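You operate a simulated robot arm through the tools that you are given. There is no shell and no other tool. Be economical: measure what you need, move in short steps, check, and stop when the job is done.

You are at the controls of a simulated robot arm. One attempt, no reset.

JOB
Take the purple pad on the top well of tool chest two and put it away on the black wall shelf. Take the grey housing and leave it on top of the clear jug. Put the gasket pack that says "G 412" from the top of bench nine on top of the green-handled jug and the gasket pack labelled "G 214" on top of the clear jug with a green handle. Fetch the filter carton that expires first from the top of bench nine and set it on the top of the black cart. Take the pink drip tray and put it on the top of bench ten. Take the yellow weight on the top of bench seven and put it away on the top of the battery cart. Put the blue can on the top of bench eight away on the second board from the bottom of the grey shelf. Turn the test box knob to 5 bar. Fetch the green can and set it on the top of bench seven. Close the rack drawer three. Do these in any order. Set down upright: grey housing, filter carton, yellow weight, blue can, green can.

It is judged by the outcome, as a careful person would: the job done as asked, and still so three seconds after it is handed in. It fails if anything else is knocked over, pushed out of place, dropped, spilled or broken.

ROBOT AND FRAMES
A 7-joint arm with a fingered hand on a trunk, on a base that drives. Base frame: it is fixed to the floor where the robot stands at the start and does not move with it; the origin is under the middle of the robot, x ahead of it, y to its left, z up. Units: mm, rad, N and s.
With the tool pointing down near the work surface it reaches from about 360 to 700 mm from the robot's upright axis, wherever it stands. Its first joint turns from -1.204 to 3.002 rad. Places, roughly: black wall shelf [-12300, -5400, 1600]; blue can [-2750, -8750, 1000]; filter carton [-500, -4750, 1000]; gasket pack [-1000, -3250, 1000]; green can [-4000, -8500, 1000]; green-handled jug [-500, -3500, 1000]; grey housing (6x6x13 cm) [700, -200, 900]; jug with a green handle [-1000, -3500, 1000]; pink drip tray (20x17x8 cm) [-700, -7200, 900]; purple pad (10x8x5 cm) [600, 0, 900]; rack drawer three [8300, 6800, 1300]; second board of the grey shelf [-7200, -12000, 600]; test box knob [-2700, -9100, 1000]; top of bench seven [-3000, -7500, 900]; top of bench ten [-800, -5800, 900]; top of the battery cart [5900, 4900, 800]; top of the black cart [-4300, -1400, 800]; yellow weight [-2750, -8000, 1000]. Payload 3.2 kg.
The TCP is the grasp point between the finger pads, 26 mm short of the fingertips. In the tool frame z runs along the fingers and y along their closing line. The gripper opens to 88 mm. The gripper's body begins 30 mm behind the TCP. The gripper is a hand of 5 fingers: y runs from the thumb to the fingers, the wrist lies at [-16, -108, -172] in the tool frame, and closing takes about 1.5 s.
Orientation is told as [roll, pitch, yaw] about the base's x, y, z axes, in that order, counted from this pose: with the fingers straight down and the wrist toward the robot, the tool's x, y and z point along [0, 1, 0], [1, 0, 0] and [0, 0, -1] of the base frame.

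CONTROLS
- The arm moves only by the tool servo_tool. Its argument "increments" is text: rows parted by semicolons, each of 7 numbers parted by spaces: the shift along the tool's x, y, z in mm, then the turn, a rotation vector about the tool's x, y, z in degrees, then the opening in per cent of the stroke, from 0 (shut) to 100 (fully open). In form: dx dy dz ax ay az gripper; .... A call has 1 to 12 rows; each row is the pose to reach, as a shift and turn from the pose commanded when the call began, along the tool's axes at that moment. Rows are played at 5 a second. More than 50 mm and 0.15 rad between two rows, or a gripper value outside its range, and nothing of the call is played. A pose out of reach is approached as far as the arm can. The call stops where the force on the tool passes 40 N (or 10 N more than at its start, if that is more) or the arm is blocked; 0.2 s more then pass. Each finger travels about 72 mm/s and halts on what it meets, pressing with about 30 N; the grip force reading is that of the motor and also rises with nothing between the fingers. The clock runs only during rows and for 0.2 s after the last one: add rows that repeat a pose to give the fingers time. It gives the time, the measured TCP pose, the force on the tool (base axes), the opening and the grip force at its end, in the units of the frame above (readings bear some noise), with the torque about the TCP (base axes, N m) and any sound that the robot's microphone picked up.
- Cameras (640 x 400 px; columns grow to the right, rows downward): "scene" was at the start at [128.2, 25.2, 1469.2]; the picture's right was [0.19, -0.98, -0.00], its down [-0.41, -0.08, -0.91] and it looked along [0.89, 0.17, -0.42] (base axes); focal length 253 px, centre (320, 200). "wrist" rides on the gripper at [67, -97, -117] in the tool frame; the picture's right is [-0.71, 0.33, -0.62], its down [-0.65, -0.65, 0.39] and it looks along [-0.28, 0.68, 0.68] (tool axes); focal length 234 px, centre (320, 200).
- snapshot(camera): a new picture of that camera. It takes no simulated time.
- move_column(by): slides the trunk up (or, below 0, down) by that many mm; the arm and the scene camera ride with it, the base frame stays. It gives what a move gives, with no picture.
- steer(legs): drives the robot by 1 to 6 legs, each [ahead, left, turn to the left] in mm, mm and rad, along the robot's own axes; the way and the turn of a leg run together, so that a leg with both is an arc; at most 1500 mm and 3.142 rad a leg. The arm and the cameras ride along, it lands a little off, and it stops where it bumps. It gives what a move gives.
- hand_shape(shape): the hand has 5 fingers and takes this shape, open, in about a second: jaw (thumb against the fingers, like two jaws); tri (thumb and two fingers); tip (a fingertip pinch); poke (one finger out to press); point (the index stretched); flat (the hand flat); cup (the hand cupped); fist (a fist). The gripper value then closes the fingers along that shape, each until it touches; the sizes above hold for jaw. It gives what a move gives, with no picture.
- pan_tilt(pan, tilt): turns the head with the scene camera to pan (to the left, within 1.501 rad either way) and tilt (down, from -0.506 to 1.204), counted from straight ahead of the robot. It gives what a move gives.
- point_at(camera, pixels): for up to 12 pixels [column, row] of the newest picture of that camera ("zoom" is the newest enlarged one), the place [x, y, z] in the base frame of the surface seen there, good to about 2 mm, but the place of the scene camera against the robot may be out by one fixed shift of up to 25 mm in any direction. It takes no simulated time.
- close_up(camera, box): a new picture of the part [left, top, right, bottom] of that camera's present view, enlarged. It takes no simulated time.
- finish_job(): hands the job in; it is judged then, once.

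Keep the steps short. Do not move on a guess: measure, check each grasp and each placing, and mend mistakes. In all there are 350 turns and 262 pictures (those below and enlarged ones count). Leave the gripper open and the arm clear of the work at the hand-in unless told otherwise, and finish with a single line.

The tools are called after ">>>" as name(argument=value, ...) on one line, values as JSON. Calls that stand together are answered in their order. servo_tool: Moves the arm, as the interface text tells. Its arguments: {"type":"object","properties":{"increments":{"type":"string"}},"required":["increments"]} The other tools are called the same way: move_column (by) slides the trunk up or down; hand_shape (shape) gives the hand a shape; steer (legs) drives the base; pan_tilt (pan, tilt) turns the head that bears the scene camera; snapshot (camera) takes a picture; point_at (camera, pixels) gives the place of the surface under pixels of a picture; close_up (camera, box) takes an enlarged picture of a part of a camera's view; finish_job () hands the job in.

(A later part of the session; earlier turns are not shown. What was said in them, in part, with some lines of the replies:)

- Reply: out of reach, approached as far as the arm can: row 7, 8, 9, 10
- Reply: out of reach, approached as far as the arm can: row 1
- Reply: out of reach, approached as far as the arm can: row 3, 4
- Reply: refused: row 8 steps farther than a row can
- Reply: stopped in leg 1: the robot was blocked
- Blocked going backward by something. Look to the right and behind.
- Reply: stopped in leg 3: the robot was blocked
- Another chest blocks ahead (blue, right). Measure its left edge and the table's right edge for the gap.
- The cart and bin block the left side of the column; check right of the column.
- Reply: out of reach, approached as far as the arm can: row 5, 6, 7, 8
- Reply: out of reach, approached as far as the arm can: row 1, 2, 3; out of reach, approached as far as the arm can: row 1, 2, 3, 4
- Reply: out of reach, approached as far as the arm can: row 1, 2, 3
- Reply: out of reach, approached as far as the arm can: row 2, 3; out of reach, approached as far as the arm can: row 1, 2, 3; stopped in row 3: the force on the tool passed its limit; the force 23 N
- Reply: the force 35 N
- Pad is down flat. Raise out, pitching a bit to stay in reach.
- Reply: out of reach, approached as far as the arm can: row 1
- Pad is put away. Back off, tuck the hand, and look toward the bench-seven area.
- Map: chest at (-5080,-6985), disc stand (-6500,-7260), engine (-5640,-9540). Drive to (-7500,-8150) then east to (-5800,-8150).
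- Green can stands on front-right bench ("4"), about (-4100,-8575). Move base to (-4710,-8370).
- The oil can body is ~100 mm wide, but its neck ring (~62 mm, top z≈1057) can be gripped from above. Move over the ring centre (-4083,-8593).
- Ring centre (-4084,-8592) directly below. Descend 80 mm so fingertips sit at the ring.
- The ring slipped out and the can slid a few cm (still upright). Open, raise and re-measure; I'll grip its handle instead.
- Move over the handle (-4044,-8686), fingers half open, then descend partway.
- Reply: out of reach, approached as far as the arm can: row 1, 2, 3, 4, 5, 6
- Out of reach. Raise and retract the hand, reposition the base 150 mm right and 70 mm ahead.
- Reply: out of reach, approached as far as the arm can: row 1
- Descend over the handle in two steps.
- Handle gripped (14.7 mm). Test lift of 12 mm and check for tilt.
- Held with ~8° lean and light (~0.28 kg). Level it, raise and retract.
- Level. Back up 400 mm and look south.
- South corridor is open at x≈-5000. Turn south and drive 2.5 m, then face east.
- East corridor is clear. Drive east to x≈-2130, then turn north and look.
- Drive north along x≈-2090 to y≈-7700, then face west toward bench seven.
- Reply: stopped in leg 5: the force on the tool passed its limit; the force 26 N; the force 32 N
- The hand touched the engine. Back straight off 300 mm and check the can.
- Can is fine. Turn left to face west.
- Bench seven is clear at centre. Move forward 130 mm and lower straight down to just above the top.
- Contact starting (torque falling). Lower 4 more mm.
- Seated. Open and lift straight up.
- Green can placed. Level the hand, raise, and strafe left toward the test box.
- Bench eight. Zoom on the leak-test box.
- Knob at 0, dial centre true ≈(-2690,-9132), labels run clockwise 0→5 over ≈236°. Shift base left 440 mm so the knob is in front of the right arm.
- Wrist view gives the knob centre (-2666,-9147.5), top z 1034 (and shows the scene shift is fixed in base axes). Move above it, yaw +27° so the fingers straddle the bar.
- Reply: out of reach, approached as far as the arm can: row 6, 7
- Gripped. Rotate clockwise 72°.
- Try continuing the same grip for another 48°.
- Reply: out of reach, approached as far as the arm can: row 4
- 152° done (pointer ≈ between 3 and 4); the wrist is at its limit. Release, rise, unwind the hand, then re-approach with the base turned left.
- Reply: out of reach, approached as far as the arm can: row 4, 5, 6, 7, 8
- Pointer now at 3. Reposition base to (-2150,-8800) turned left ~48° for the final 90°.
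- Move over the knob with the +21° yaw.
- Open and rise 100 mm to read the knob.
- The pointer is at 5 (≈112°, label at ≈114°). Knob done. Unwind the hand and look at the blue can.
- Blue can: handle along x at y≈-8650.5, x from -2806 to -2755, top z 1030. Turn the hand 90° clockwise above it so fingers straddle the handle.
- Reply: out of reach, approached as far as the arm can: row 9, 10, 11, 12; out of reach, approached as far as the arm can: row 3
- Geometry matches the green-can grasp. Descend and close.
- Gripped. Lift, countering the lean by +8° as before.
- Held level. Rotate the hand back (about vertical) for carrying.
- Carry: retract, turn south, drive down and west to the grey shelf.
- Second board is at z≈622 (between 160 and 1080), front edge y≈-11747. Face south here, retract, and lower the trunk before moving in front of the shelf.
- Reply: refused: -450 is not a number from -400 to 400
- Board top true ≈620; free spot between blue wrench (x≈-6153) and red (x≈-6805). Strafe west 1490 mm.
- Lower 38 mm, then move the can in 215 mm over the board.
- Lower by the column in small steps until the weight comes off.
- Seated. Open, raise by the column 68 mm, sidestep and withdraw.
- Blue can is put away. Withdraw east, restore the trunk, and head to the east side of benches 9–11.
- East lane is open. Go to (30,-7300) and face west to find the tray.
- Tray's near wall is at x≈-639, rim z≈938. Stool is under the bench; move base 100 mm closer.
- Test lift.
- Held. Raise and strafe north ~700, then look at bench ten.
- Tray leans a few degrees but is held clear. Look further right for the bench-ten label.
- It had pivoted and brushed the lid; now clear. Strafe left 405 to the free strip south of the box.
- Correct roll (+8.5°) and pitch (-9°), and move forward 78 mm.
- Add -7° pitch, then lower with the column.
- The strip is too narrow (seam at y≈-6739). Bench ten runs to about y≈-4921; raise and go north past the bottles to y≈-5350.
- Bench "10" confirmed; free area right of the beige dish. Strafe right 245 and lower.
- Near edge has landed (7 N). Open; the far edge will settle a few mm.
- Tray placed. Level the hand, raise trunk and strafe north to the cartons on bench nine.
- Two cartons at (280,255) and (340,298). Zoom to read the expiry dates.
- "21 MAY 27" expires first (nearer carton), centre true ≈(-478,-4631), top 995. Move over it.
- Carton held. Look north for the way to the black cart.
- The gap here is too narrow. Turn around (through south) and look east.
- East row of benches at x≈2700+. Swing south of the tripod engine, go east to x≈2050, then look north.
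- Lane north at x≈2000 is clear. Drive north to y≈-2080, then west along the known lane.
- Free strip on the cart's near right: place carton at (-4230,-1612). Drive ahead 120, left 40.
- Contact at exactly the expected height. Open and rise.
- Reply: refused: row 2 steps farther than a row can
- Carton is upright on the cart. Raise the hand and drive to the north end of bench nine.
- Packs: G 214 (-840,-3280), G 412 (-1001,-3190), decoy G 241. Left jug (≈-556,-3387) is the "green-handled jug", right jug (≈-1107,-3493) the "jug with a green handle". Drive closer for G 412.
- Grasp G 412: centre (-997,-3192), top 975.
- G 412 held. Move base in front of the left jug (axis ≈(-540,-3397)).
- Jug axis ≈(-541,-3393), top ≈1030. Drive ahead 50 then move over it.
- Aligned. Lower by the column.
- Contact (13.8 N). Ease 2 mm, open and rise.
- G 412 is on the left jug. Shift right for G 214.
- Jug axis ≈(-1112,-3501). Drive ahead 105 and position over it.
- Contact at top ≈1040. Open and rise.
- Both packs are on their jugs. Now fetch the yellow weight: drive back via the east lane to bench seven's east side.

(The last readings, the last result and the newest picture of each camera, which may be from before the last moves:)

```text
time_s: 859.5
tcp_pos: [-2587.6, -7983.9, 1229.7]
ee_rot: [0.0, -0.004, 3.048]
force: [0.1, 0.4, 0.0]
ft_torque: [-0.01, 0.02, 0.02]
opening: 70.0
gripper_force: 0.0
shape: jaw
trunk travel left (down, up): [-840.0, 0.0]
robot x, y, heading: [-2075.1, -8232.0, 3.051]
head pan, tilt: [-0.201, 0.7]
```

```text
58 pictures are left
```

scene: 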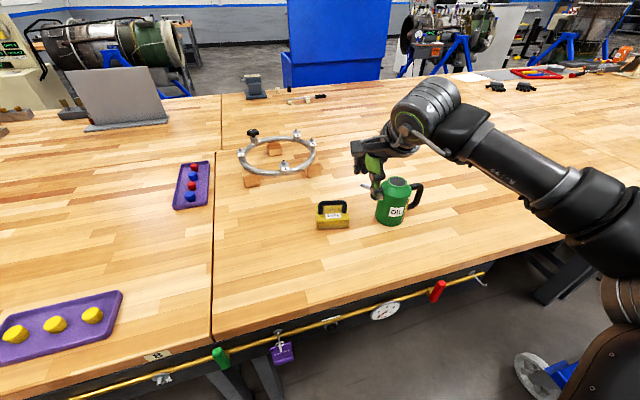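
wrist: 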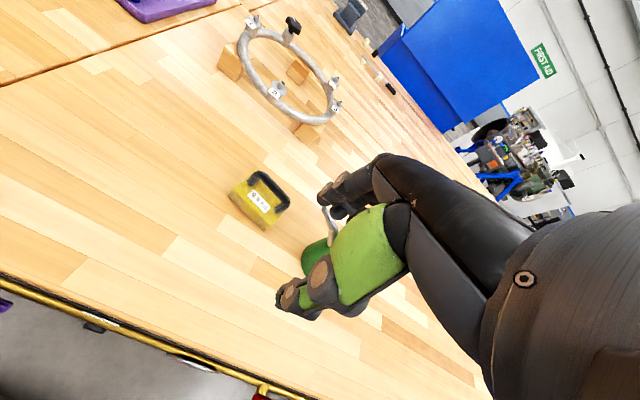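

>>> close_up(camera="wrist", box=[215, 150, 325, 250])

>>> point_at(camera="wrist", pixels=[[255, 175], [262, 178], [270, 188], [280, 198], [286, 206], [250, 181], [262, 205], [245, 210], [240, 192], [250, 195]])

```text
4.00 times, centred on (270, 200) of wrist
```

zoom: 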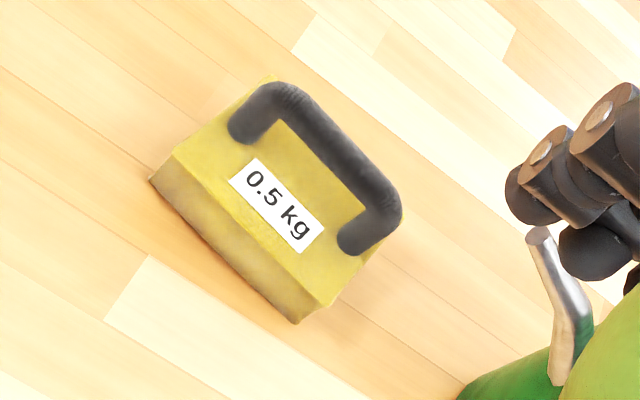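

```text
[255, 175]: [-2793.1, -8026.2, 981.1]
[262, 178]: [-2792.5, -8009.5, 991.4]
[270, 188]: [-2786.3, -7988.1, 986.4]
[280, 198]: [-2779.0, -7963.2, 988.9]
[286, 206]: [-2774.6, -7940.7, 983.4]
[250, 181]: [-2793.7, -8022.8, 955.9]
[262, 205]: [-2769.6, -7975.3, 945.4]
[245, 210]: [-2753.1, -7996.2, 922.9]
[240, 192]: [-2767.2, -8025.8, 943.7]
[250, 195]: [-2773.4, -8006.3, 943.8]
```

Handle bar centre (-2785,-7984), top 990, skewed 13°. Move base closer first.

>>> steer(legs=[[90, -40, 0.09]])

>>> servo_tool(increments="0 0 0 0 0 0 60; 0 0 0 0 0 0 60")

```text
time_s: 860.7
tcp_pos: [-2697.3, -7988.9, 1230.5]
ee_rot: [-0.001, -0.005, -3.139]
force: [0.1, 1.2, 0.1]
ft_torque: [0.03, 0.0, 0.02]
opening: 70.2
gripper_force: 0.0
shape: jaw
trunk travel left (down, up): [-840.0, 0.0]
robot x, y, heading: [-2162.5, -8187.2, -3.141]
head pan, tilt: [-0.201, 0.7]
```

```text
time_s: 861.3
tcp_pos: [-2697.3, -7989.2, 1229.0]
ee_rot: [0.0, -0.003, -3.141]
force: [0.5, -1.2, 0.0]
ft_torque: [0.03, -0.04, -0.04]
opening: 53.3
gripper_force: 0.0
shape: jaw
trunk travel left (down, up): [-840.0, 0.0]
robot x, y, heading: [-2162.0, -8189.3, -3.139]
head pan, tilt: [-0.201, 0.7]
```

>>> servo_tool(increments="-1 22 30 0 0 3.3 60; -2 44 65 0 0 6.6 60; -4 66 100 0 0 10 60; -5 88 135 0 0 13.3 60; -5 88 169 0 0 13.3 60; -5 88 169 0 0 13.3 60")

>>> snapshot(camera="wrist")

>>> point_at(camera="wrist", pixels=[[250, 235], [260, 245], [270, 255], [240, 230], [280, 262]])

```text
time_s: 862.7
tcp_pos: [-2786.3, -7984.3, 1062.2]
ee_rot: [0.0, -0.005, 2.91]
force: [-0.3, 0.5, 0.4]
ft_torque: [-0.03, -0.02, -0.02]
opening: 53.1
gripper_force: 0.0
shape: jaw
trunk travel left (down, up): [-840.0, 0.0]
robot x, y, heading: [-2161.7, -8186.7, -3.142]
head pan, tilt: [-0.201, 0.7]
```

```text
56 pictures are left
```

wrist: 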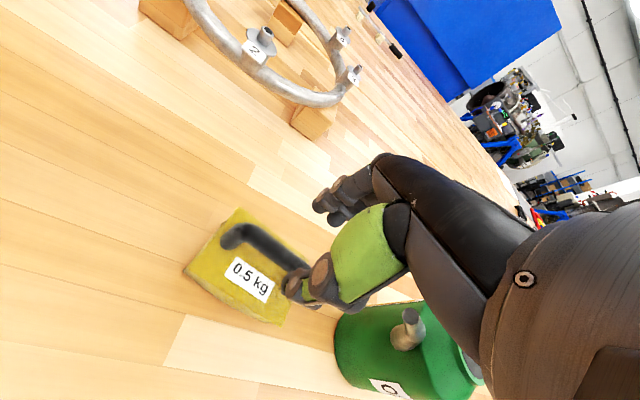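

```text
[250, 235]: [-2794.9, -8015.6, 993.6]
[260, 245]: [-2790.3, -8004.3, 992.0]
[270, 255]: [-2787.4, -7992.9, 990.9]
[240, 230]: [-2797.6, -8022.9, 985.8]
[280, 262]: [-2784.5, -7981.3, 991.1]
```

>>> servo_tool(increments="0 0 40 0 0 0 60; 0 0 70 0 0 0 60; 0 0 82 0 0 0 60; 0 0 82 0 0 0 30; 0 0 82 0 0 0 0; 0 0 82 0 0 0 0; 0 0 82 0 0 0 0; 0 0 82 0 0 0 0; 0 0 82 0 0 0 0")

>>> servo_tool(increments="0 0 -10 0 0 0 0; 0 0 -40 0 0 0 0; 0 0 -80 0 0 0 0; 0 0 -125 0 0 0 0; 0 0 -170 0 0 0 0; 0 0 -215 0 0 0 0; 0 -40 -240 0 0 0 0; 0 -85 -250 0 0 0 0; 0 -130 -250 0 0 0 0")

>>> snapshot(camera="scene")

```text
time_s: 864.7
tcp_pos: [-2786.3, -7984.6, 978.9]
ee_rot: [-0.002, -0.001, 2.91]
force: [-0.9, 0.7, 0.4]
ft_torque: [-0.02, -0.02, 0.02]
opening: 0.3
gripper_force: 29.4
shape: jaw
trunk travel left (down, up): [-840.0, 0.0]
robot x, y, heading: [-2162.4, -8191.8, -3.14]
head pan, tilt: [-0.201, 0.7]
```

```text
time_s: 866.7
tcp_pos: [-2659.6, -8014.3, 1227.2]
ee_rot: [-0.001, -0.005, 2.912]
force: [0.1, -0.3, -4.5]
ft_torque: [0.01, -0.03, 0.01]
opening: 0.4
gripper_force: 30.1
shape: jaw
trunk travel left (down, up): [-840.0, 0.0]
robot x, y, heading: [-2164.9, -8188.8, -3.142]
head pan, tilt: [-0.201, 0.7]
```

```text
55 pictures are left
```

scene: 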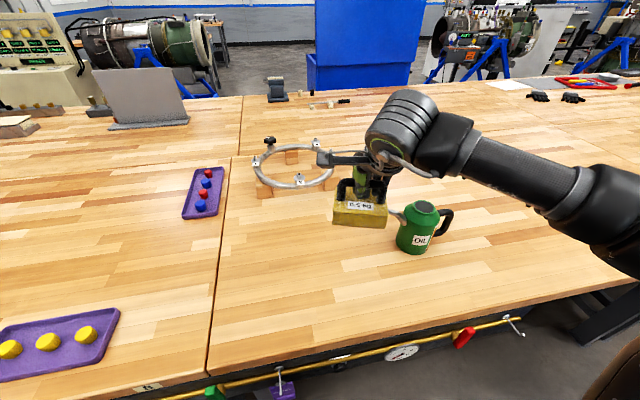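

Weight held. Drive back: south, then east.

>>> steer(legs=[[-60, 0, 0], [0, 0, 1.571], [1500, 0, 0], [1210, 0, 0], [0, 0, 1.571], [1500, 0, 0]])

```text
time_s: 895.0
tcp_pos: [-94.0, -11085.6, 1227.3]
ee_rot: [0.0, -0.004, -0.276]
force: [-0.3, 0.9, -4.8]
ft_torque: [0.04, 0.03, -0.01]
opening: 0.0
gripper_force: 30.0
shape: jaw
trunk travel left (down, up): [-840.0, 0.0]
robot x, y, heading: [-586.7, -10890.9, -0.044]
head pan, tilt: [-0.201, 0.7]
```

>>> steer(legs=[[0, 0, 1.259], [1500, 0, 0], [1500, 0, 0], [1500, 0, 0], [1500, 0, 0], [1140, 0, 0]])

```text
time_s: 931.7
tcp_pos: [2611.1, -4043.4, 1226.4]
ee_rot: [0.0, -0.004, 0.887]
force: [0.4, -0.3, -4.9]
ft_torque: [-0.01, 0.01, -0.01]
opening: 0.1
gripper_force: 30.2
shape: jaw
trunk travel left (down, up): [-840.0, 0.0]
robot x, y, heading: [2236.7, -4417.7, 1.12]
head pan, tilt: [-0.201, 0.7]
```

>>> steer(legs=[[0, 0, 0.565], [1500, 0, 0], [830, 0, 0]])

>>> pan_tilt(pan=-0.6, tilt=0.25)

>>> snapshot(camera="scene")

>>> point_at(camera="scene", pixels=[[100, 250], [150, 220], [200, 220], [250, 220], [300, 220], [350, 220], [400, 220], [200, 180], [300, 180], [350, 190], [250, 190], [450, 220]])

```text
time_s: 944.8
tcp_pos: [2100.3, -1557.8, 1226.8]
ee_rot: [0.0, -0.004, 1.458]
force: [0.4, 1.7, -4.8]
ft_torque: [0.0, 0.0, 0.04]
opening: 0.0
gripper_force: 29.4
shape: jaw
trunk travel left (down, up): [-840.0, 0.0]
robot x, y, heading: [1986.1, -2074.5, 1.689]
head pan, tilt: [-0.201, 0.7]
```

```text
time_s: 945.7
tcp_pos: [2099.1, -1557.4, 1226.4]
ee_rot: [0.001, 0.0, 1.458]
force: [-0.9, -0.8, -5.5]
ft_torque: [-0.06, 0.01, 0.01]
opening: 0.0
gripper_force: 29.9
shape: jaw
trunk travel left (down, up): [-840.0, 0.0]
robot x, y, heading: [1986.0, -2074.6, 1.686]
head pan, tilt: [-0.6, 0.25]
```

```text
54 pictures are left
```

scene: 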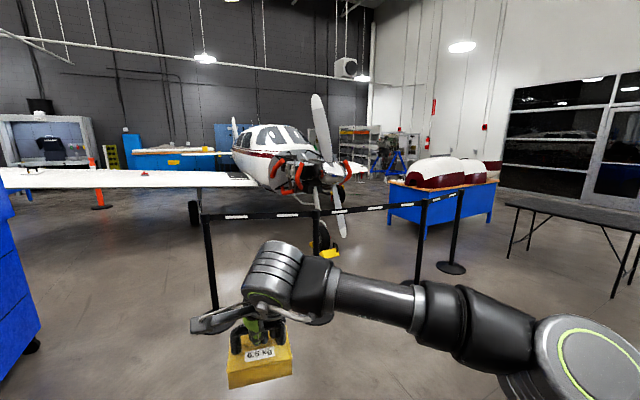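

```text
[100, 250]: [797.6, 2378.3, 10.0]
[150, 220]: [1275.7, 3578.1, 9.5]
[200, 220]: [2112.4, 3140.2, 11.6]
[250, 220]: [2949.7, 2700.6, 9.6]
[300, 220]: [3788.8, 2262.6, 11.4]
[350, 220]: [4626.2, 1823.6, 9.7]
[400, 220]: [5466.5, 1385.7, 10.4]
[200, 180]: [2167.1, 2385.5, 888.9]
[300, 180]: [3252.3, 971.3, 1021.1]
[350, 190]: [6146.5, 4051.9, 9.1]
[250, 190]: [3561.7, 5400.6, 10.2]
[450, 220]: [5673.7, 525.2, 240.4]
```

>>> point_at(camera="scene", pixels=[[214, 305], [318, 250], [418, 284], [451, 268], [392, 225], [490, 222], [512, 258], [616, 297], [428, 235], [505, 205], [327, 235], [540, 235]])

>>> close_up(camera="scene", box=[230, 90, 510, 290])

```text
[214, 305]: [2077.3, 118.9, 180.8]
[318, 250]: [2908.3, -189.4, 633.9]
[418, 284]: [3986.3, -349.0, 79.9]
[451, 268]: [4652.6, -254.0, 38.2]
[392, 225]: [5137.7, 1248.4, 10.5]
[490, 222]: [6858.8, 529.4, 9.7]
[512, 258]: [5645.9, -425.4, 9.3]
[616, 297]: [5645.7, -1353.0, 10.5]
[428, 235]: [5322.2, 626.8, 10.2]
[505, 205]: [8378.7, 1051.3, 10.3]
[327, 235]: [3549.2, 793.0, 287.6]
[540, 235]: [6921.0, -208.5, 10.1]
```

```text
2.00 times, centred on (370, 190) of scene
```

zoom: 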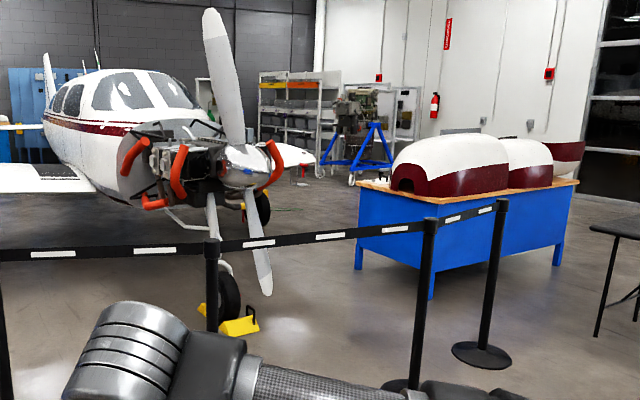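

Barrier ends at post (4652,-254); pass between it and the blue bench (5322,627). Drive to (5130,-950) and then north.

>>> steer(legs=[[0, 0, -1.342], [1500, 0, 0], [1500, 0, 0], [330, 0, 0], [0, 0, 1.286]])

>>> pan_tilt(pan=0.1, tilt=0.35)

>>> snapshot(camera="scene")

>>> point_at(camera="scene", pixels=[[200, 250], [250, 250], [300, 250], [350, 250], [300, 200], [350, 200], [250, 200], [400, 250], [200, 200], [280, 170], [330, 160], [400, 200]])

```text
time_s: 968.6
tcp_pos: [5294.9, -461.3, 1226.4]
ee_rot: [-0.001, -0.002, 1.403]
force: [0.5, -0.4, -5.1]
ft_torque: [-0.03, 0.03, -0.02]
opening: 0.0
gripper_force: 29.7
shape: jaw
trunk travel left (down, up): [-840.0, 0.0]
robot x, y, heading: [5153.5, -975.5, 1.637]
head pan, tilt: [-0.6, 0.25]
```

```text
time_s: 969.7
tcp_pos: [5295.8, -460.4, 1226.5]
ee_rot: [0.0, -0.002, 1.402]
force: [-1.0, 1.1, -4.6]
ft_torque: [-0.04, 0.03, 0.03]
opening: 0.0
gripper_force: 30.1
shape: jaw
trunk travel left (down, up): [-840.0, 0.0]
robot x, y, heading: [5152.5, -968.1, 1.635]
head pan, tilt: [0.099, 0.351]
```

```text
52 pictures are left
```

scene: 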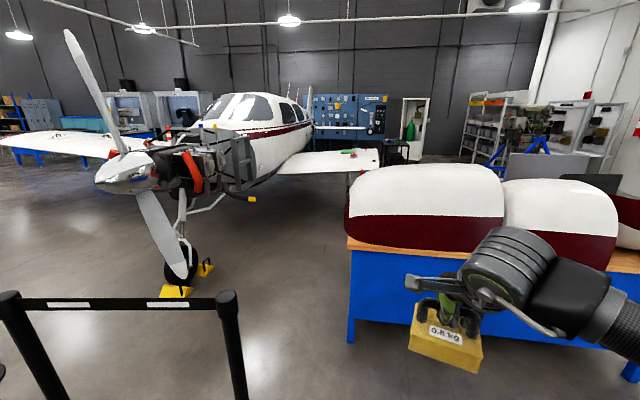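

```text
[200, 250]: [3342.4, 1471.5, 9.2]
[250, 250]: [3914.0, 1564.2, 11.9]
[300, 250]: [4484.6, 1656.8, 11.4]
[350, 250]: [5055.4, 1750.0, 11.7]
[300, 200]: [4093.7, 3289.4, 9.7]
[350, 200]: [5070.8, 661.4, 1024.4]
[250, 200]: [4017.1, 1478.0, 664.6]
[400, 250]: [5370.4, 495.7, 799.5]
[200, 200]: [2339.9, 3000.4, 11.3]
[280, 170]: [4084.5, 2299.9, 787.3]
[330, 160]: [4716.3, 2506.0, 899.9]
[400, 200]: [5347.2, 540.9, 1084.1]
```

>>> point_at(camera="scene", pixels=[[374, 158], [378, 165], [360, 165], [400, 160], [430, 165], [505, 165], [470, 150], [347, 185], [395, 150], [350, 172]])

>>> close_up(camera="scene", box=[280, 80, 640, 230])

```text
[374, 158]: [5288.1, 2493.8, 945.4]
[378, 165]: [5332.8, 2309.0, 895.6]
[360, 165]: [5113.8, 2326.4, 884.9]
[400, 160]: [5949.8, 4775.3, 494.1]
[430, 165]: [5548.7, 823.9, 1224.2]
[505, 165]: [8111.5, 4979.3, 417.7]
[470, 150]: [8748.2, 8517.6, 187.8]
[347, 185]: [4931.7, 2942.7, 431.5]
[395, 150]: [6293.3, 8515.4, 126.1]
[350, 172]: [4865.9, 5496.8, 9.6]
```

```text
1.78 times, centred on (460, 155) of scene
```

zoom: 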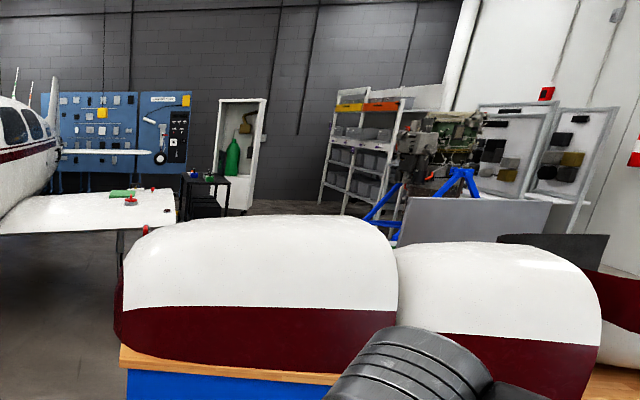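

Wing and post make the left side tight; the lane between black table and blue bench (y≈40) is better. Face east, strafe north, look.

>>> steer(legs=[[0, 0, -1.635], [0, 1000, 0]])

>>> pan_tilt(pan=0.3, tilt=0.35)

>>> snapshot(camera="scene")

>>> point_at(camera="scene", pixels=[[300, 200], [330, 230], [350, 250], [350, 200], [250, 200], [400, 250], [280, 170], [330, 170], [400, 200], [240, 250], [420, 300], [300, 260]])

```text
time_s: 978.8
tcp_pos: [5667.5, -170.4, 1225.9]
ee_rot: [-0.001, -0.003, -0.257]
force: [0.2, 0.7, -4.0]
ft_torque: [0.01, 0.05, 0.01]
opening: 0.0
gripper_force: 30.2
shape: jaw
trunk travel left (down, up): [-840.0, 0.0]
robot x, y, heading: [5171.0, 16.6, -0.024]
head pan, tilt: [0.099, 0.351]
```

```text
time_s: 979.5
tcp_pos: [5666.6, -171.0, 1226.1]
ee_rot: [-0.001, -0.003, -0.256]
force: [0.1, 0.1, -4.9]
ft_torque: [0.02, 0.05, 0.0]
opening: 0.0
gripper_force: 30.2
shape: jaw
trunk travel left (down, up): [-840.0, 0.0]
robot x, y, heading: [5172.1, 13.5, -0.018]
head pan, tilt: [0.3, 0.351]
```

```text
50 pictures are left
```

scene: 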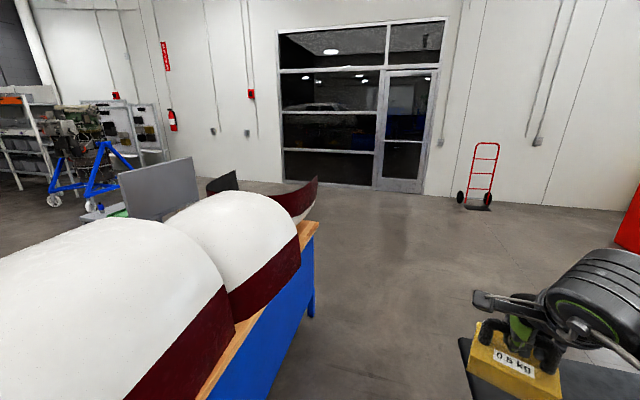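

```text
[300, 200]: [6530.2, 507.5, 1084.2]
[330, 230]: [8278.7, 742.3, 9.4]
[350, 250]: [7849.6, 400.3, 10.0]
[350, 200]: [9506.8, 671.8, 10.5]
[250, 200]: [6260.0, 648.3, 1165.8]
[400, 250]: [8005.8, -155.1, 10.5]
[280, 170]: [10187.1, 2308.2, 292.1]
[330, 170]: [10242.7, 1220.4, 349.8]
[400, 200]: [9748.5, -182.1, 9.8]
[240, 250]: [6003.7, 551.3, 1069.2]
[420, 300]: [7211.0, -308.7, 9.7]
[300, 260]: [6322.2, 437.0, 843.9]
```

Lane ahead is clear. Drive east 2.35 m, turn north and look.

>>> steer(legs=[[1500, 0, 0.01], [850, 0, 0], [0, 0, 1.58]])

>>> pan_tilt(pan=0.2, tilt=0.3)

>>> snapshot(camera="scene")

>>> point_at(camera="scene", pixels=[[150, 220], [200, 220], [250, 220], [300, 220], [350, 220], [400, 220], [200, 190], [250, 190], [300, 190], [350, 190], [400, 190], [430, 250]])

```text
time_s: 995.0
tcp_pos: [7717.6, 520.2, 1226.0]
ee_rot: [0.0, -0.001, 1.356]
force: [-0.6, 0.3, -4.5]
ft_torque: [-0.07, 0.01, -0.02]
opening: 0.0
gripper_force: 30.4
shape: jaw
trunk travel left (down, up): [-840.0, 0.0]
robot x, y, heading: [7550.9, 18.9, 1.59]
head pan, tilt: [0.3, 0.351]
```

```text
time_s: 995.7
tcp_pos: [7717.5, 518.7, 1225.3]
ee_rot: [-0.001, -0.001, 1.357]
force: [-0.4, 0.0, -5.1]
ft_torque: [-0.01, 0.02, 0.0]
opening: 0.2
gripper_force: 29.9
shape: jaw
trunk travel left (down, up): [-840.0, 0.0]
robot x, y, heading: [7548.1, 21.9, 1.587]
head pan, tilt: [0.201, 0.3]
```

```text
49 pictures are left
```

scene: 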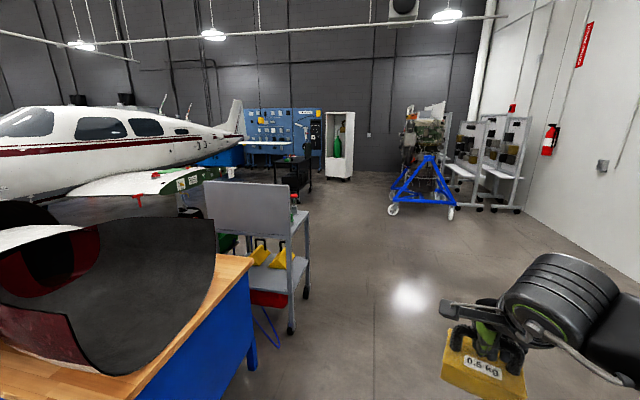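

```text
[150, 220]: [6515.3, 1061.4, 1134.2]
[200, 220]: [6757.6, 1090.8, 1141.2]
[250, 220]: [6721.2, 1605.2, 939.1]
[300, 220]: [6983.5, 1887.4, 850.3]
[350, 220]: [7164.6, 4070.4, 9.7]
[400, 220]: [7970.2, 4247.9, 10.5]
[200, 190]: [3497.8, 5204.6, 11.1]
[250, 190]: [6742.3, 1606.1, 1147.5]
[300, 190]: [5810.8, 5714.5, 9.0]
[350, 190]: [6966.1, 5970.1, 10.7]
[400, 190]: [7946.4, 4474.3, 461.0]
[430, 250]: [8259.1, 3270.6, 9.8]
```

>>> steer(legs=[[1500, 0, 0], [1500, 0, 0], [300, 0, 0], [0, 0, 0.9]])

>>> pan_tilt(pan=0, tilt=0.3)

>>> snapshot(camera="scene")

>>> point_at(camera="scene", pixels=[[150, 220], [200, 220], [250, 200], [300, 200], [350, 200], [400, 220], [280, 180], [320, 180], [350, 180], [300, 220], [400, 190], [320, 160]])

```text
time_s: 1014.1
tcp_pos: [7184.9, 3744.9, 1225.0]
ee_rot: [-0.001, -0.001, 2.285]
force: [0.0, -0.5, -5.3]
ft_torque: [-0.04, -0.01, -0.03]
opening: 0.0
gripper_force: 30.5
shape: jaw
trunk travel left (down, up): [-840.0, 0.0]
robot x, y, heading: [7485.8, 3309.8, 2.512]
head pan, tilt: [0.201, 0.3]
```

```text
time_s: 1014.8
tcp_pos: [7184.4, 3744.6, 1223.8]
ee_rot: [0.0, -0.002, 2.284]
force: [0.2, -0.1, -4.1]
ft_torque: [-0.01, -0.04, 0.01]
opening: 0.4
gripper_force: 29.9
shape: jaw
trunk travel left (down, up): [-840.0, 0.0]
robot x, y, heading: [7487.7, 3311.5, 2.518]
head pan, tilt: [0.0, 0.3]
```

```text
48 pictures are left
```

scene: 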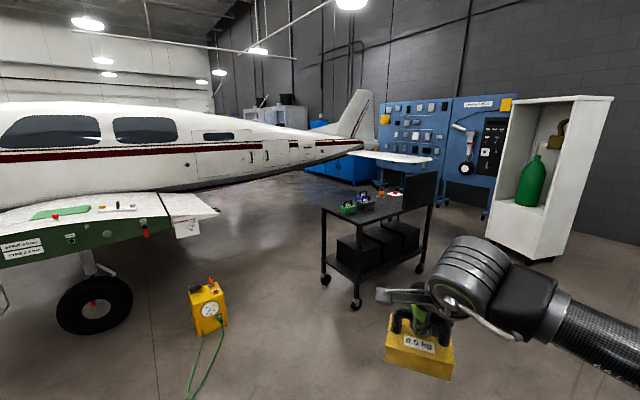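

```text
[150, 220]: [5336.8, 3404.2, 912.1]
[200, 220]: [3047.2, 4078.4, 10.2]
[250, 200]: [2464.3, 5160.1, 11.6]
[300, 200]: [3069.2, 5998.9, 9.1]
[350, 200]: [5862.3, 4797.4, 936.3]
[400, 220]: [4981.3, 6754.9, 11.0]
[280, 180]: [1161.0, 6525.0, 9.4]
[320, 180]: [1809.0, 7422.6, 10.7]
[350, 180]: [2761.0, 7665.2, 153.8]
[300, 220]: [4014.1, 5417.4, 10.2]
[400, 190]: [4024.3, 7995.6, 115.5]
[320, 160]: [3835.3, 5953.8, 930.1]
```

>>> close_up(camera="scene", box=[310, 160, 450, 310])

>>> point_at(camera="scene", pixels=[[323, 213], [358, 220], [435, 180], [405, 200], [380, 212], [390, 205], [347, 208], [364, 200], [395, 194], [326, 275], [356, 303], [420, 268]])

```text
2.67 times, centred on (380, 235) of scene
```

zoom: 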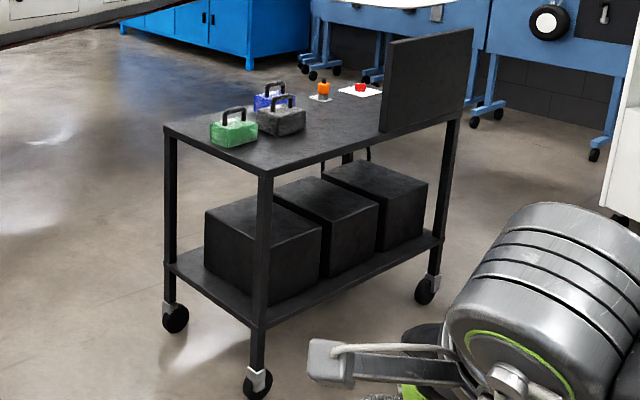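

```text
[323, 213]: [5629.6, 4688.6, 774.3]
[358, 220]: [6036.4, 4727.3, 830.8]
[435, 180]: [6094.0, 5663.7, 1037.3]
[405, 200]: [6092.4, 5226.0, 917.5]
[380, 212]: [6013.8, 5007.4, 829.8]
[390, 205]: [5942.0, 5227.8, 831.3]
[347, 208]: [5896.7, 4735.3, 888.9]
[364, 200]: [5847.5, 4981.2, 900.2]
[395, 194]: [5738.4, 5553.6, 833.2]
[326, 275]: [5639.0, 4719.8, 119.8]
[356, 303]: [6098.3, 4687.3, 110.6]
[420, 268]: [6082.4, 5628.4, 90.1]
```

Battery cart found: top true ≈821, free spot about (6000,5040). Drive to (6700,4860) and face west.

>>> steer(legs=[[0, 0, -0.477], [1500, 0, 0], [230, 0, 0], [0, 0, 1.1]])

>>> pan_tilt(pan=-0.1, tilt=0.6)

>>> snapshot(camera="scene")

>>> point_at(camera="scene", pixels=[[250, 200], [300, 200], [350, 220], [300, 240], [350, 200], [250, 230], [400, 200], [320, 180], [280, 170]])

```text
time_s: 1027.7
tcp_pos: [6156.2, 4982.2, 1226.0]
ee_rot: [0.002, -0.002, 2.955]
force: [0.7, 0.1, -4.7]
ft_torque: [-0.03, -0.04, -0.01]
opening: 0.0
gripper_force: 30.0
shape: jaw
trunk travel left (down, up): [-840.0, 0.0]
robot x, y, heading: [6665.9, 4827.4, -3.098]
head pan, tilt: [0.0, 0.3]
```

```text
time_s: 1028.5
tcp_pos: [6157.9, 4982.0, 1226.2]
ee_rot: [0.0, -0.001, 2.954]
force: [0.4, -0.4, -5.2]
ft_torque: [0.01, -0.02, 0.02]
opening: 0.1
gripper_force: 30.0
shape: jaw
trunk travel left (down, up): [-840.0, 0.0]
robot x, y, heading: [6665.5, 4830.3, -3.097]
head pan, tilt: [-0.099, 0.6]
```

```text
46 pictures are left
```

scene: 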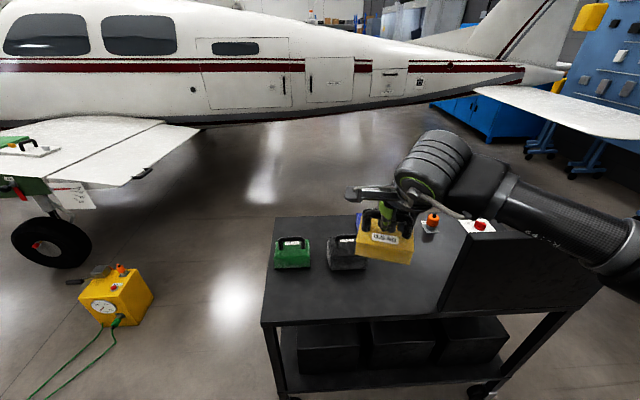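

```text
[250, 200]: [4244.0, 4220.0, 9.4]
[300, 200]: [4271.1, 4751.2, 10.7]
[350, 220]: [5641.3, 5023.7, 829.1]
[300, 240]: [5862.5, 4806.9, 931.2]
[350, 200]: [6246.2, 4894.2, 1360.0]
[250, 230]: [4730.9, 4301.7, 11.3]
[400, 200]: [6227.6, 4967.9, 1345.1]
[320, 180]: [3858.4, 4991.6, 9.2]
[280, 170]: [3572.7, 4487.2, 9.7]
```

>>> point_at(camera="scene", pixels=[[350, 300], [400, 285], [425, 280], [348, 268], [290, 266], [268, 322], [440, 300], [367, 262], [330, 265], [400, 310]])

```text
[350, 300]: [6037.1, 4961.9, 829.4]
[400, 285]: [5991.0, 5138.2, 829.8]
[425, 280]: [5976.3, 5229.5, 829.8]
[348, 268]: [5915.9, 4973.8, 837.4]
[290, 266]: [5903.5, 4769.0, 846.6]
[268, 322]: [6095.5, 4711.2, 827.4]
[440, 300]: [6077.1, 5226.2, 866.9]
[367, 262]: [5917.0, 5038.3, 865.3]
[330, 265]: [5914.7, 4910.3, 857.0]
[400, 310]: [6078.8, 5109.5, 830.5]
```

Move over (6010,5110) with yaw squared, and lower to just above the top.

>>> servo_tool(increments="-20 34 10 0 0 -2 0; -40 68 20 0 0 -4 0; -60 102 40 0 0 -6.5 0; -80 136 60 0 0 -8.5 0; -98 168 85 0 0 -10.7 0; -98 168 125 0 0 -10.7 0; -98 168 165 0 0 -10.7 0; -98 168 205 0 0 -10.7 0; -98 168 245 0 0 -10.7 0; -98 168 285 0 0 -10.7 0; -98 168 300 0 0 -10.7 0")

>>> snapshot(camera="scene")

```text
time_s: 1030.9
tcp_pos: [6009.5, 5107.9, 924.6]
ee_rot: [0.0, -0.001, 3.14]
force: [-0.6, 0.8, -5.7]
ft_torque: [-0.06, 0.02, -0.01]
opening: 0.0
gripper_force: 29.7
shape: jaw
trunk travel left (down, up): [-840.0, 0.0]
robot x, y, heading: [6662.1, 4829.6, -3.101]
head pan, tilt: [-0.099, 0.6]
```

```text
45 pictures are left
```

scene: 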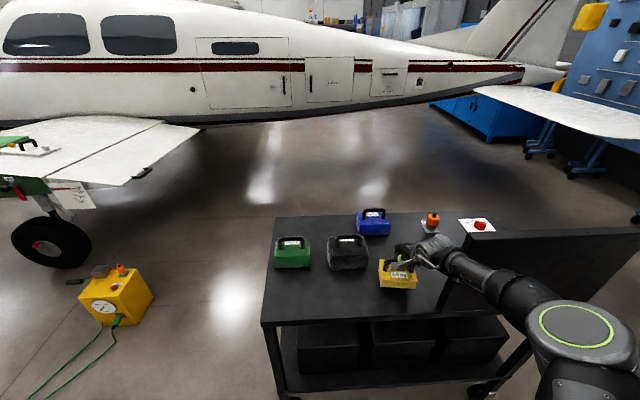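

Level above a free spot. Lower to contact.

>>> move_column(by=-18)

>>> move_column(by=-5)

>>> move_column(by=-4)

```text
time_s: 1031.6
tcp_pos: [6009.2, 5108.8, 908.0]
ee_rot: [0.0, -0.003, 3.142]
force: [-0.6, -0.6, -4.9]
ft_torque: [0.0, -0.06, -0.01]
opening: 0.0
gripper_force: 30.0
shape: jaw
trunk travel left (down, up): [-822.0, 18.0]
robot x, y, heading: [6660.3, 4828.4, -3.099]
head pan, tilt: [-0.099, 0.6]
```

```text
time_s: 1032.1
tcp_pos: [6010.9, 5109.2, 901.5]
ee_rot: [0.0, 0.0, 3.141]
force: [-0.2, 0.2, -4.3]
ft_torque: [-0.04, -0.03, -0.01]
opening: 0.2
gripper_force: 29.7
shape: jaw
trunk travel left (down, up): [-817.0, 23.0]
robot x, y, heading: [6661.8, 4827.7, -3.095]
head pan, tilt: [-0.099, 0.6]
```

```text
time_s: 1032.6
tcp_pos: [6010.1, 5109.1, 900.0]
ee_rot: [0.0, -0.002, 3.142]
force: [0.4, 1.0, -4.0]
ft_torque: [-0.04, -0.08, 0.03]
opening: 0.2
gripper_force: 30.5
shape: jaw
trunk travel left (down, up): [-813.0, 27.0]
robot x, y, heading: [6663.2, 4828.0, -3.098]
head pan, tilt: [-0.099, 0.6]
```

>>> move_column(by=-3)

>>> move_column(by=-3)

```text
time_s: 1033.2
tcp_pos: [6009.4, 5108.7, 896.5]
ee_rot: [0.0, -0.005, 3.14]
force: [-3.0, 1.3, 1.0]
ft_torque: [-0.07, -0.05, -0.03]
opening: 0.1
gripper_force: 30.1
shape: jaw
trunk travel left (down, up): [-810.0, 30.0]
robot x, y, heading: [6661.3, 4826.6, -3.097]
head pan, tilt: [-0.099, 0.6]
```

```text
time_s: 1033.7
tcp_pos: [6009.2, 5107.9, 897.8]
ee_rot: [-0.001, -0.007, 3.139]
force: [-7.0, 3.4, 10.4]
ft_torque: [-0.03, 0.0, -0.04]
opening: 0.2
gripper_force: 30.9
shape: jaw
trunk travel left (down, up): [-807.0, 33.0]
robot x, y, heading: [6662.7, 4831.1, -3.094]
head pan, tilt: [-0.099, 0.6]
```

Seated. Open and rise.

>>> servo_tool(increments="0 0 0 0 0 0 20; 0 0 0 0 0 0 40; 0 0 0 0 0 0 60; 0 0 0 0 0 0 60")

>>> servo_tool(increments="0 0 -40 0 0 0 60; 0 0 -80 0 0 0 60; 0 -10 -125 0 0 0 60; 0 -40 -160 0 0 0 60; 0 -75 -190 0 0 0 60; 0 -110 -220 0 0 0 60; 0 -150 -240 0 0 0 60")

>>> snapshot(camera="scene")

```text
time_s: 1034.7
tcp_pos: [6010.7, 5109.3, 892.9]
ee_rot: [-0.002, -0.001, 3.141]
force: [0.0, 0.6, -0.1]
ft_torque: [-0.01, 0.01, 0.0]
opening: 52.0
gripper_force: 0.1
shape: jaw
trunk travel left (down, up): [-807.0, 33.0]
robot x, y, heading: [6664.1, 4830.4, -3.099]
head pan, tilt: [-0.099, 0.6]
```

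```text
time_s: 1036.3
tcp_pos: [6163.1, 5108.2, 1135.2]
ee_rot: [-0.001, -0.004, 3.142]
force: [0.1, -0.5, -0.1]
ft_torque: [0.02, 0.04, -0.04]
opening: 52.2
gripper_force: 0.1
shape: jaw
trunk travel left (down, up): [-807.0, 33.0]
robot x, y, heading: [6661.8, 4828.7, -3.093]
head pan, tilt: [-0.099, 0.6]
```

```text
44 pictures are left
```

scene: 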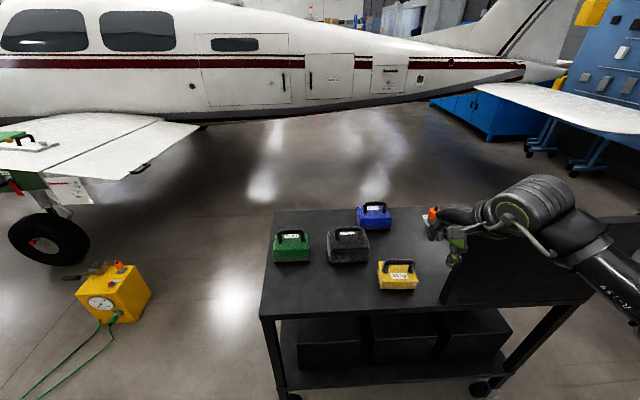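

Weight is on the battery cart. Back off and turn toward the rack at (8300,6800).

>>> steer(legs=[[-350, 0, 0], [0, 0, -2.2]])

>>> pan_tilt(pan=0, tilt=0.2)

>>> snapshot(camera="scene")

>>> point_at(camera="scene", pixels=[[200, 200], [250, 200], [300, 200], [350, 200], [320, 150], [280, 150], [360, 150], [400, 200], [300, 250], [350, 250], [240, 150], [400, 150]])

```text
time_s: 1043.8
tcp_pos: [7532.8, 5091.4, 1135.5]
ee_rot: [-0.002, -0.002, 0.95]
force: [-0.7, -1.5, 0.4]
ft_torque: [-0.01, -0.01, 0.02]
opening: 52.2
gripper_force: 0.1
shape: jaw
trunk travel left (down, up): [-807.0, 33.0]
robot x, y, heading: [7015.3, 4849.1, 0.997]
head pan, tilt: [-0.099, 0.6]
```

```text
time_s: 1044.6
tcp_pos: [7533.7, 5092.6, 1135.0]
ee_rot: [-0.002, 0.0, 0.951]
force: [0.2, 0.5, -0.4]
ft_torque: [0.01, 0.0, 0.01]
opening: 52.3
gripper_force: 0.1
shape: jaw
trunk travel left (down, up): [-807.0, 33.0]
robot x, y, heading: [7013.5, 4844.0, 0.996]
head pan, tilt: [0.0, 0.201]
```

```text
43 pictures are left
```

scene: 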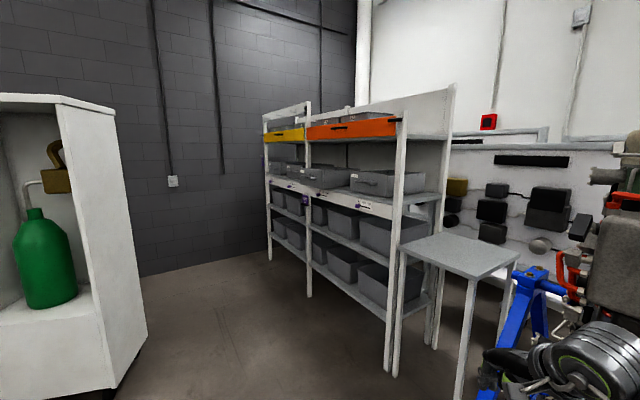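

```text
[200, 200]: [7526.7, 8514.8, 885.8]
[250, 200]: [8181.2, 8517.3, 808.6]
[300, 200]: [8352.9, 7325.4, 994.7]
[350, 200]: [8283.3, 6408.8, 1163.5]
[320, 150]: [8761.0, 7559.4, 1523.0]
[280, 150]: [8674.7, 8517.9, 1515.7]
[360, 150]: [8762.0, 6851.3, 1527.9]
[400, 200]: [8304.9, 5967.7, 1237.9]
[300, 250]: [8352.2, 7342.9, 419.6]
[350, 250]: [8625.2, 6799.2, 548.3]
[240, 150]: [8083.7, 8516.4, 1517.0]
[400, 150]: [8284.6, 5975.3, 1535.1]
```

>>> close_up(camera="scene", box=[255, 90, 455, 250])

```text
2.50 times, centred on (355, 170) of scene
```

zoom: 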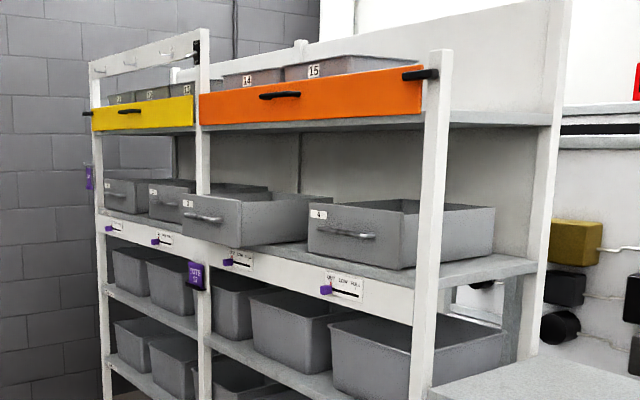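

>>> close_up(camera="scene", box=[285, 150, 415, 215])

>>> point_at(camera="zoom", pixels=[[105, 100], [75, 115], [130, 120], [130, 135], [200, 130], [60, 100], [60, 130], [360, 150], [330, 120], [420, 150], [200, 100], [150, 95]])

```text
4.92 times, centred on (350, 182) of scene
```

zoom: 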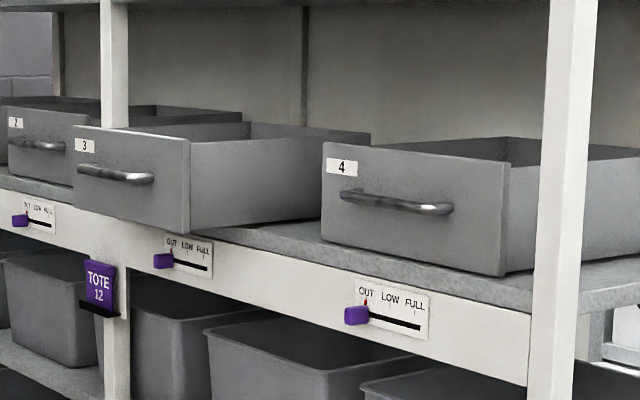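

```text
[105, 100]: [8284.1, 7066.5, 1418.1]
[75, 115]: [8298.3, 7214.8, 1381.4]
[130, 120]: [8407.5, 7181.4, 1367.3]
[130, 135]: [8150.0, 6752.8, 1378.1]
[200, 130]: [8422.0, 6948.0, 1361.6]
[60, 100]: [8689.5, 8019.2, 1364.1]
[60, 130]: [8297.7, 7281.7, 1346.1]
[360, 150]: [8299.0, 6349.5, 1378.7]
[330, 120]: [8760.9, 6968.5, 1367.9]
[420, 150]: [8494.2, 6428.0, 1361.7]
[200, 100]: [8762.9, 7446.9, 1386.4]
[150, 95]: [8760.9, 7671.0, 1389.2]
```

Drawer 3 stands out: front at x≈8150 while the others are at 8298. Measure its extent.

>>> point_at(camera="zoom", pixels=[[78, 140], [185, 175], [185, 225], [80, 200], [115, 173], [85, 168], [150, 180], [130, 200], [188, 150], [120, 145]])

>>> steer(legs=[[0, 0, 0.3], [1500, 0, 0]])

```text
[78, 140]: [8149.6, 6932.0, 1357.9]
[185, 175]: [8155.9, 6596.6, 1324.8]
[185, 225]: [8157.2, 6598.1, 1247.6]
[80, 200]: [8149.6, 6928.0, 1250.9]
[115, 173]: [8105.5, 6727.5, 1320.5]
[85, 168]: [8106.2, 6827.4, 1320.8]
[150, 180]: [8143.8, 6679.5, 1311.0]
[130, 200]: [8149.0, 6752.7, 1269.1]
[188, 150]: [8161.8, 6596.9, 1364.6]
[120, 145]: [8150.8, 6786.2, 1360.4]
```

```text
time_s: 1053.0
tcp_pos: [7847.7, 6660.8, 1134.5]
ee_rot: [-0.001, 0.0, 1.243]
force: [0.5, 0.4, 0.1]
ft_torque: [0.05, -0.02, 0.01]
opening: 52.3
gripper_force: 0.1
shape: jaw
trunk travel left (down, up): [-807.0, 33.0]
robot x, y, heading: [7424.7, 6275.2, 1.289]
head pan, tilt: [0.0, 0.201]
```

Turn to face the rack, strafe to put the hand in front of drawer 3.

>>> steer(legs=[[0, 0, -1.289], [0, 662, 0]])

>>> move_column(by=30)

>>> pan_tilt(pan=-0.2, tilt=0.3)

>>> snapshot(camera="scene")

```text
time_s: 1059.8
tcp_pos: [7920.0, 6617.3, 1134.9]
ee_rot: [-0.004, -0.001, -0.065]
force: [0.0, 0.4, 0.2]
ft_torque: [-0.01, 0.0, -0.01]
opening: 52.5
gripper_force: 0.1
shape: jaw
trunk travel left (down, up): [-807.0, 33.0]
robot x, y, heading: [7438.7, 6929.2, -0.013]
head pan, tilt: [0.0, 0.201]
```

```text
time_s: 1060.6
tcp_pos: [7919.6, 6618.1, 1165.4]
ee_rot: [0.001, -0.002, -0.064]
force: [0.4, -0.2, 0.0]
ft_torque: [-0.02, 0.0, 0.03]
opening: 52.6
gripper_force: 0.0
shape: jaw
trunk travel left (down, up): [-837.0, 3.0]
robot x, y, heading: [7438.3, 6928.3, -0.018]
head pan, tilt: [0.0, 0.201]
```

```text
time_s: 1061.3
tcp_pos: [7919.6, 6617.5, 1164.5]
ee_rot: [-0.001, -0.003, -0.065]
force: [-0.4, -0.1, -0.2]
ft_torque: [0.03, 0.0, 0.0]
opening: 52.5
gripper_force: 0.0
shape: jaw
trunk travel left (down, up): [-837.0, 3.0]
robot x, y, heading: [7438.4, 6927.2, -0.021]
head pan, tilt: [-0.201, 0.3]
```

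```text
40 pictures are left
```

scene: 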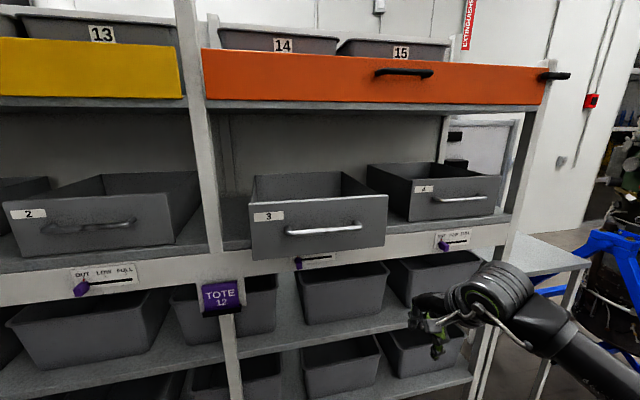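

Drawer 3 protrudes. Close the hand, move it to handle height (z≈1275), y≈6757, then advance.

>>> servo_tool(increments="29 -10 -22 0 0 0 30; 58 -20 -44 0 0 0 0; 87 -35 -66 0 0 0 0; 116 -50 -88 0 0 0 0; 136 -59 -110 0 0 0 0; 136 -59 -110 0 0 0 0")

>>> steer(legs=[[150, 0, 0.02]])

>>> snapshot(camera="scene")

```text
time_s: 1062.7
tcp_pos: [7869.1, 6758.7, 1274.1]
ee_rot: [0.0, -0.003, -0.064]
force: [0.7, 0.3, 0.2]
ft_torque: [0.03, -0.03, -0.01]
opening: 0.1
gripper_force: 30.1
shape: jaw
trunk travel left (down, up): [-837.0, 3.0]
robot x, y, heading: [7436.8, 6926.7, -0.021]
head pan, tilt: [-0.201, 0.3]
```

```text
time_s: 1064.1
tcp_pos: [8020.4, 6767.2, 1275.2]
ee_rot: [-0.002, -0.004, -0.043]
force: [-0.3, 0.0, -0.3]
ft_torque: [-0.04, 0.02, 0.03]
opening: 0.0
gripper_force: 30.3
shape: jaw
trunk travel left (down, up): [-837.0, 3.0]
robot x, y, heading: [7587.1, 6925.1, 0.004]
head pan, tilt: [-0.201, 0.3]
```

```text
39 pictures are left
```

scene: 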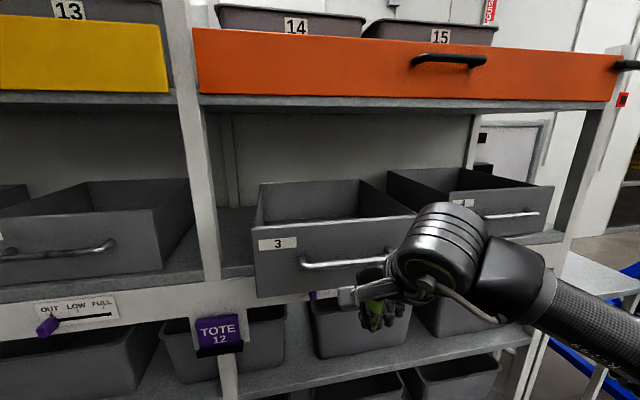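

Push forward in the drawer's direction.

>>> servo_tool(increments="0 20 0 0 0 0 0; 0 40 0 0 0 0 0; 0 60 0 0 0 0 0; 0 80 0 0 0 0 0; 0 100 0 0 0 0 0; 0 115 0 0 0 0 0; 0 130 0 0 0 0 0; 0 130 0 0 0 0 0")

>>> snapshot(camera="scene")

```text
time_s: 1065.9
tcp_pos: [8150.7, 6762.2, 1273.3]
ee_rot: [0.0, -0.005, -0.041]
force: [-0.2, 0.6, -0.1]
ft_torque: [-0.01, 0.04, 0.03]
opening: 0.1
gripper_force: 29.7
shape: jaw
trunk travel left (down, up): [-837.0, 3.0]
robot x, y, heading: [7583.5, 6922.9, 0.004]
head pan, tilt: [-0.201, 0.3]
```

```text
38 pictures are left
```

scene: 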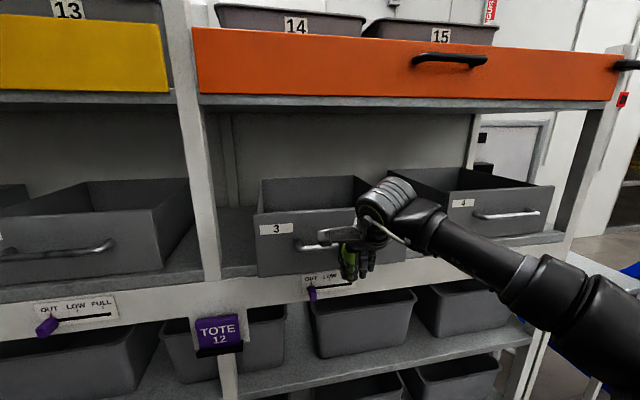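

The drawer slides in. Measure its front against drawer 4.

>>> point_at(camera="scene", pixels=[[278, 240], [290, 262], [462, 212], [440, 220], [60, 265], [270, 218]])

```text
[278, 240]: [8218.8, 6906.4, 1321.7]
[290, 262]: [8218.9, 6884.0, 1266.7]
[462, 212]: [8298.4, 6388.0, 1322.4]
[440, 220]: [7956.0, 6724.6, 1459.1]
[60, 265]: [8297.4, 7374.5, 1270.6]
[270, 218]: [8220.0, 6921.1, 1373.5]
```

79 mm to go. Push on.

>>> servo_tool(increments="0 20 0 0 0 0 0; 0 40 0 0 0 0 0; 0 58 0 0 0 0 0; 0 70 0 0 0 0 0; 0 80 0 0 0 0 0; 0 84 0 0 0 0 0; 0 84 0 0 0 0 0")

>>> snapshot(camera="scene")

>>> point_at(camera="scene", pixels=[[278, 240], [290, 255], [462, 212], [60, 265], [300, 265]])

```text
time_s: 1067.5
tcp_pos: [8232.0, 6759.4, 1275.1]
ee_rot: [-0.002, -0.003, -0.042]
force: [-7.8, 0.4, 0.6]
ft_torque: [-0.03, -0.29, -0.1]
opening: 0.0
gripper_force: 30.1
shape: jaw
trunk travel left (down, up): [-837.0, 3.0]
robot x, y, heading: [7584.4, 6924.6, 0.008]
head pan, tilt: [-0.201, 0.3]
```

```text
37 pictures are left
```

scene: 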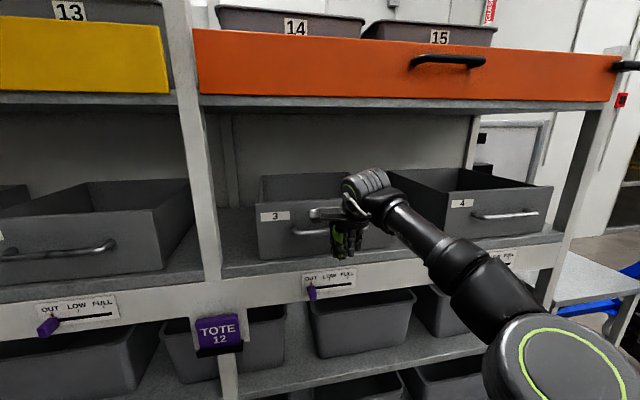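

```text
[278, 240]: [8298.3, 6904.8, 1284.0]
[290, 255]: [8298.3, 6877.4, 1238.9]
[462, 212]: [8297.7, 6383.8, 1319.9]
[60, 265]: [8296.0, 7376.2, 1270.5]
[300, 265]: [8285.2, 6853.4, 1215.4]
```

Drawer 3 is flush (8298) and at its stop. Withdraw and open the hand, then verify.

>>> servo_tool(increments="0 -40 0 0 0 0 0; 0 -85 0 0 0 0 0; 0 -130 0 0 0 0 0; 0 -175 0 0 0 0 0; 0 -200 20 0 0 0 50; 0 -200 40 0 0 0 100; 0 -200 40 0 0 0 100")

>>> snapshot(camera="scene")

>>> point_at(camera="scene", pixels=[[278, 240], [350, 240], [462, 212]])

```text
time_s: 1069.1
tcp_pos: [8037.1, 6766.6, 1233.4]
ee_rot: [0.0, -0.001, -0.042]
force: [0.3, 0.2, 1.0]
ft_torque: [0.01, 0.0, 0.01]
opening: 83.2
gripper_force: 0.1
shape: jaw
trunk travel left (down, up): [-837.0, 3.0]
robot x, y, heading: [7588.6, 6925.1, 0.006]
head pan, tilt: [-0.201, 0.3]
```

```text
36 pictures are left
```

scene: 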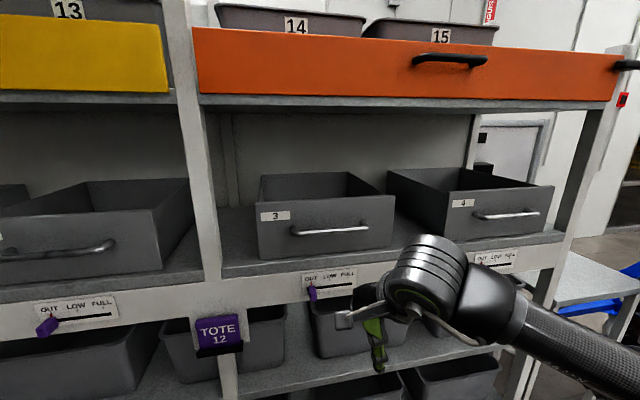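

```text
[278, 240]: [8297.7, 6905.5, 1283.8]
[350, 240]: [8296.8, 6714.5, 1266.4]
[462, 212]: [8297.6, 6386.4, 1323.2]
```

All jobs are done; back the arm clear of the rack and hand in.

>>> steer(legs=[[-400, 0, 0]])

>>> finish_job()

```text
time_s: 1071.6
tcp_pos: [7641.6, 6767.6, 1234.1]
ee_rot: [-0.002, -0.002, -0.037]
force: [0.3, -0.1, 0.1]
ft_torque: [0.0, 0.02, 0.02]
opening: 87.7
gripper_force: 0.1
shape: jaw
trunk travel left (down, up): [-837.0, 3.0]
robot x, y, heading: [7189.8, 6922.7, 0.013]
head pan, tilt: [-0.201, 0.3]
```

```text
The job is handed in.
```

All ten tasks done and handed in; on the way the base bumped a table (or the engine stand) and a tool chest, and the arm or what it held brushed an engine and a box lid, with nothing seen moved, and the two green-handled jugs were told apart only by your listed places.
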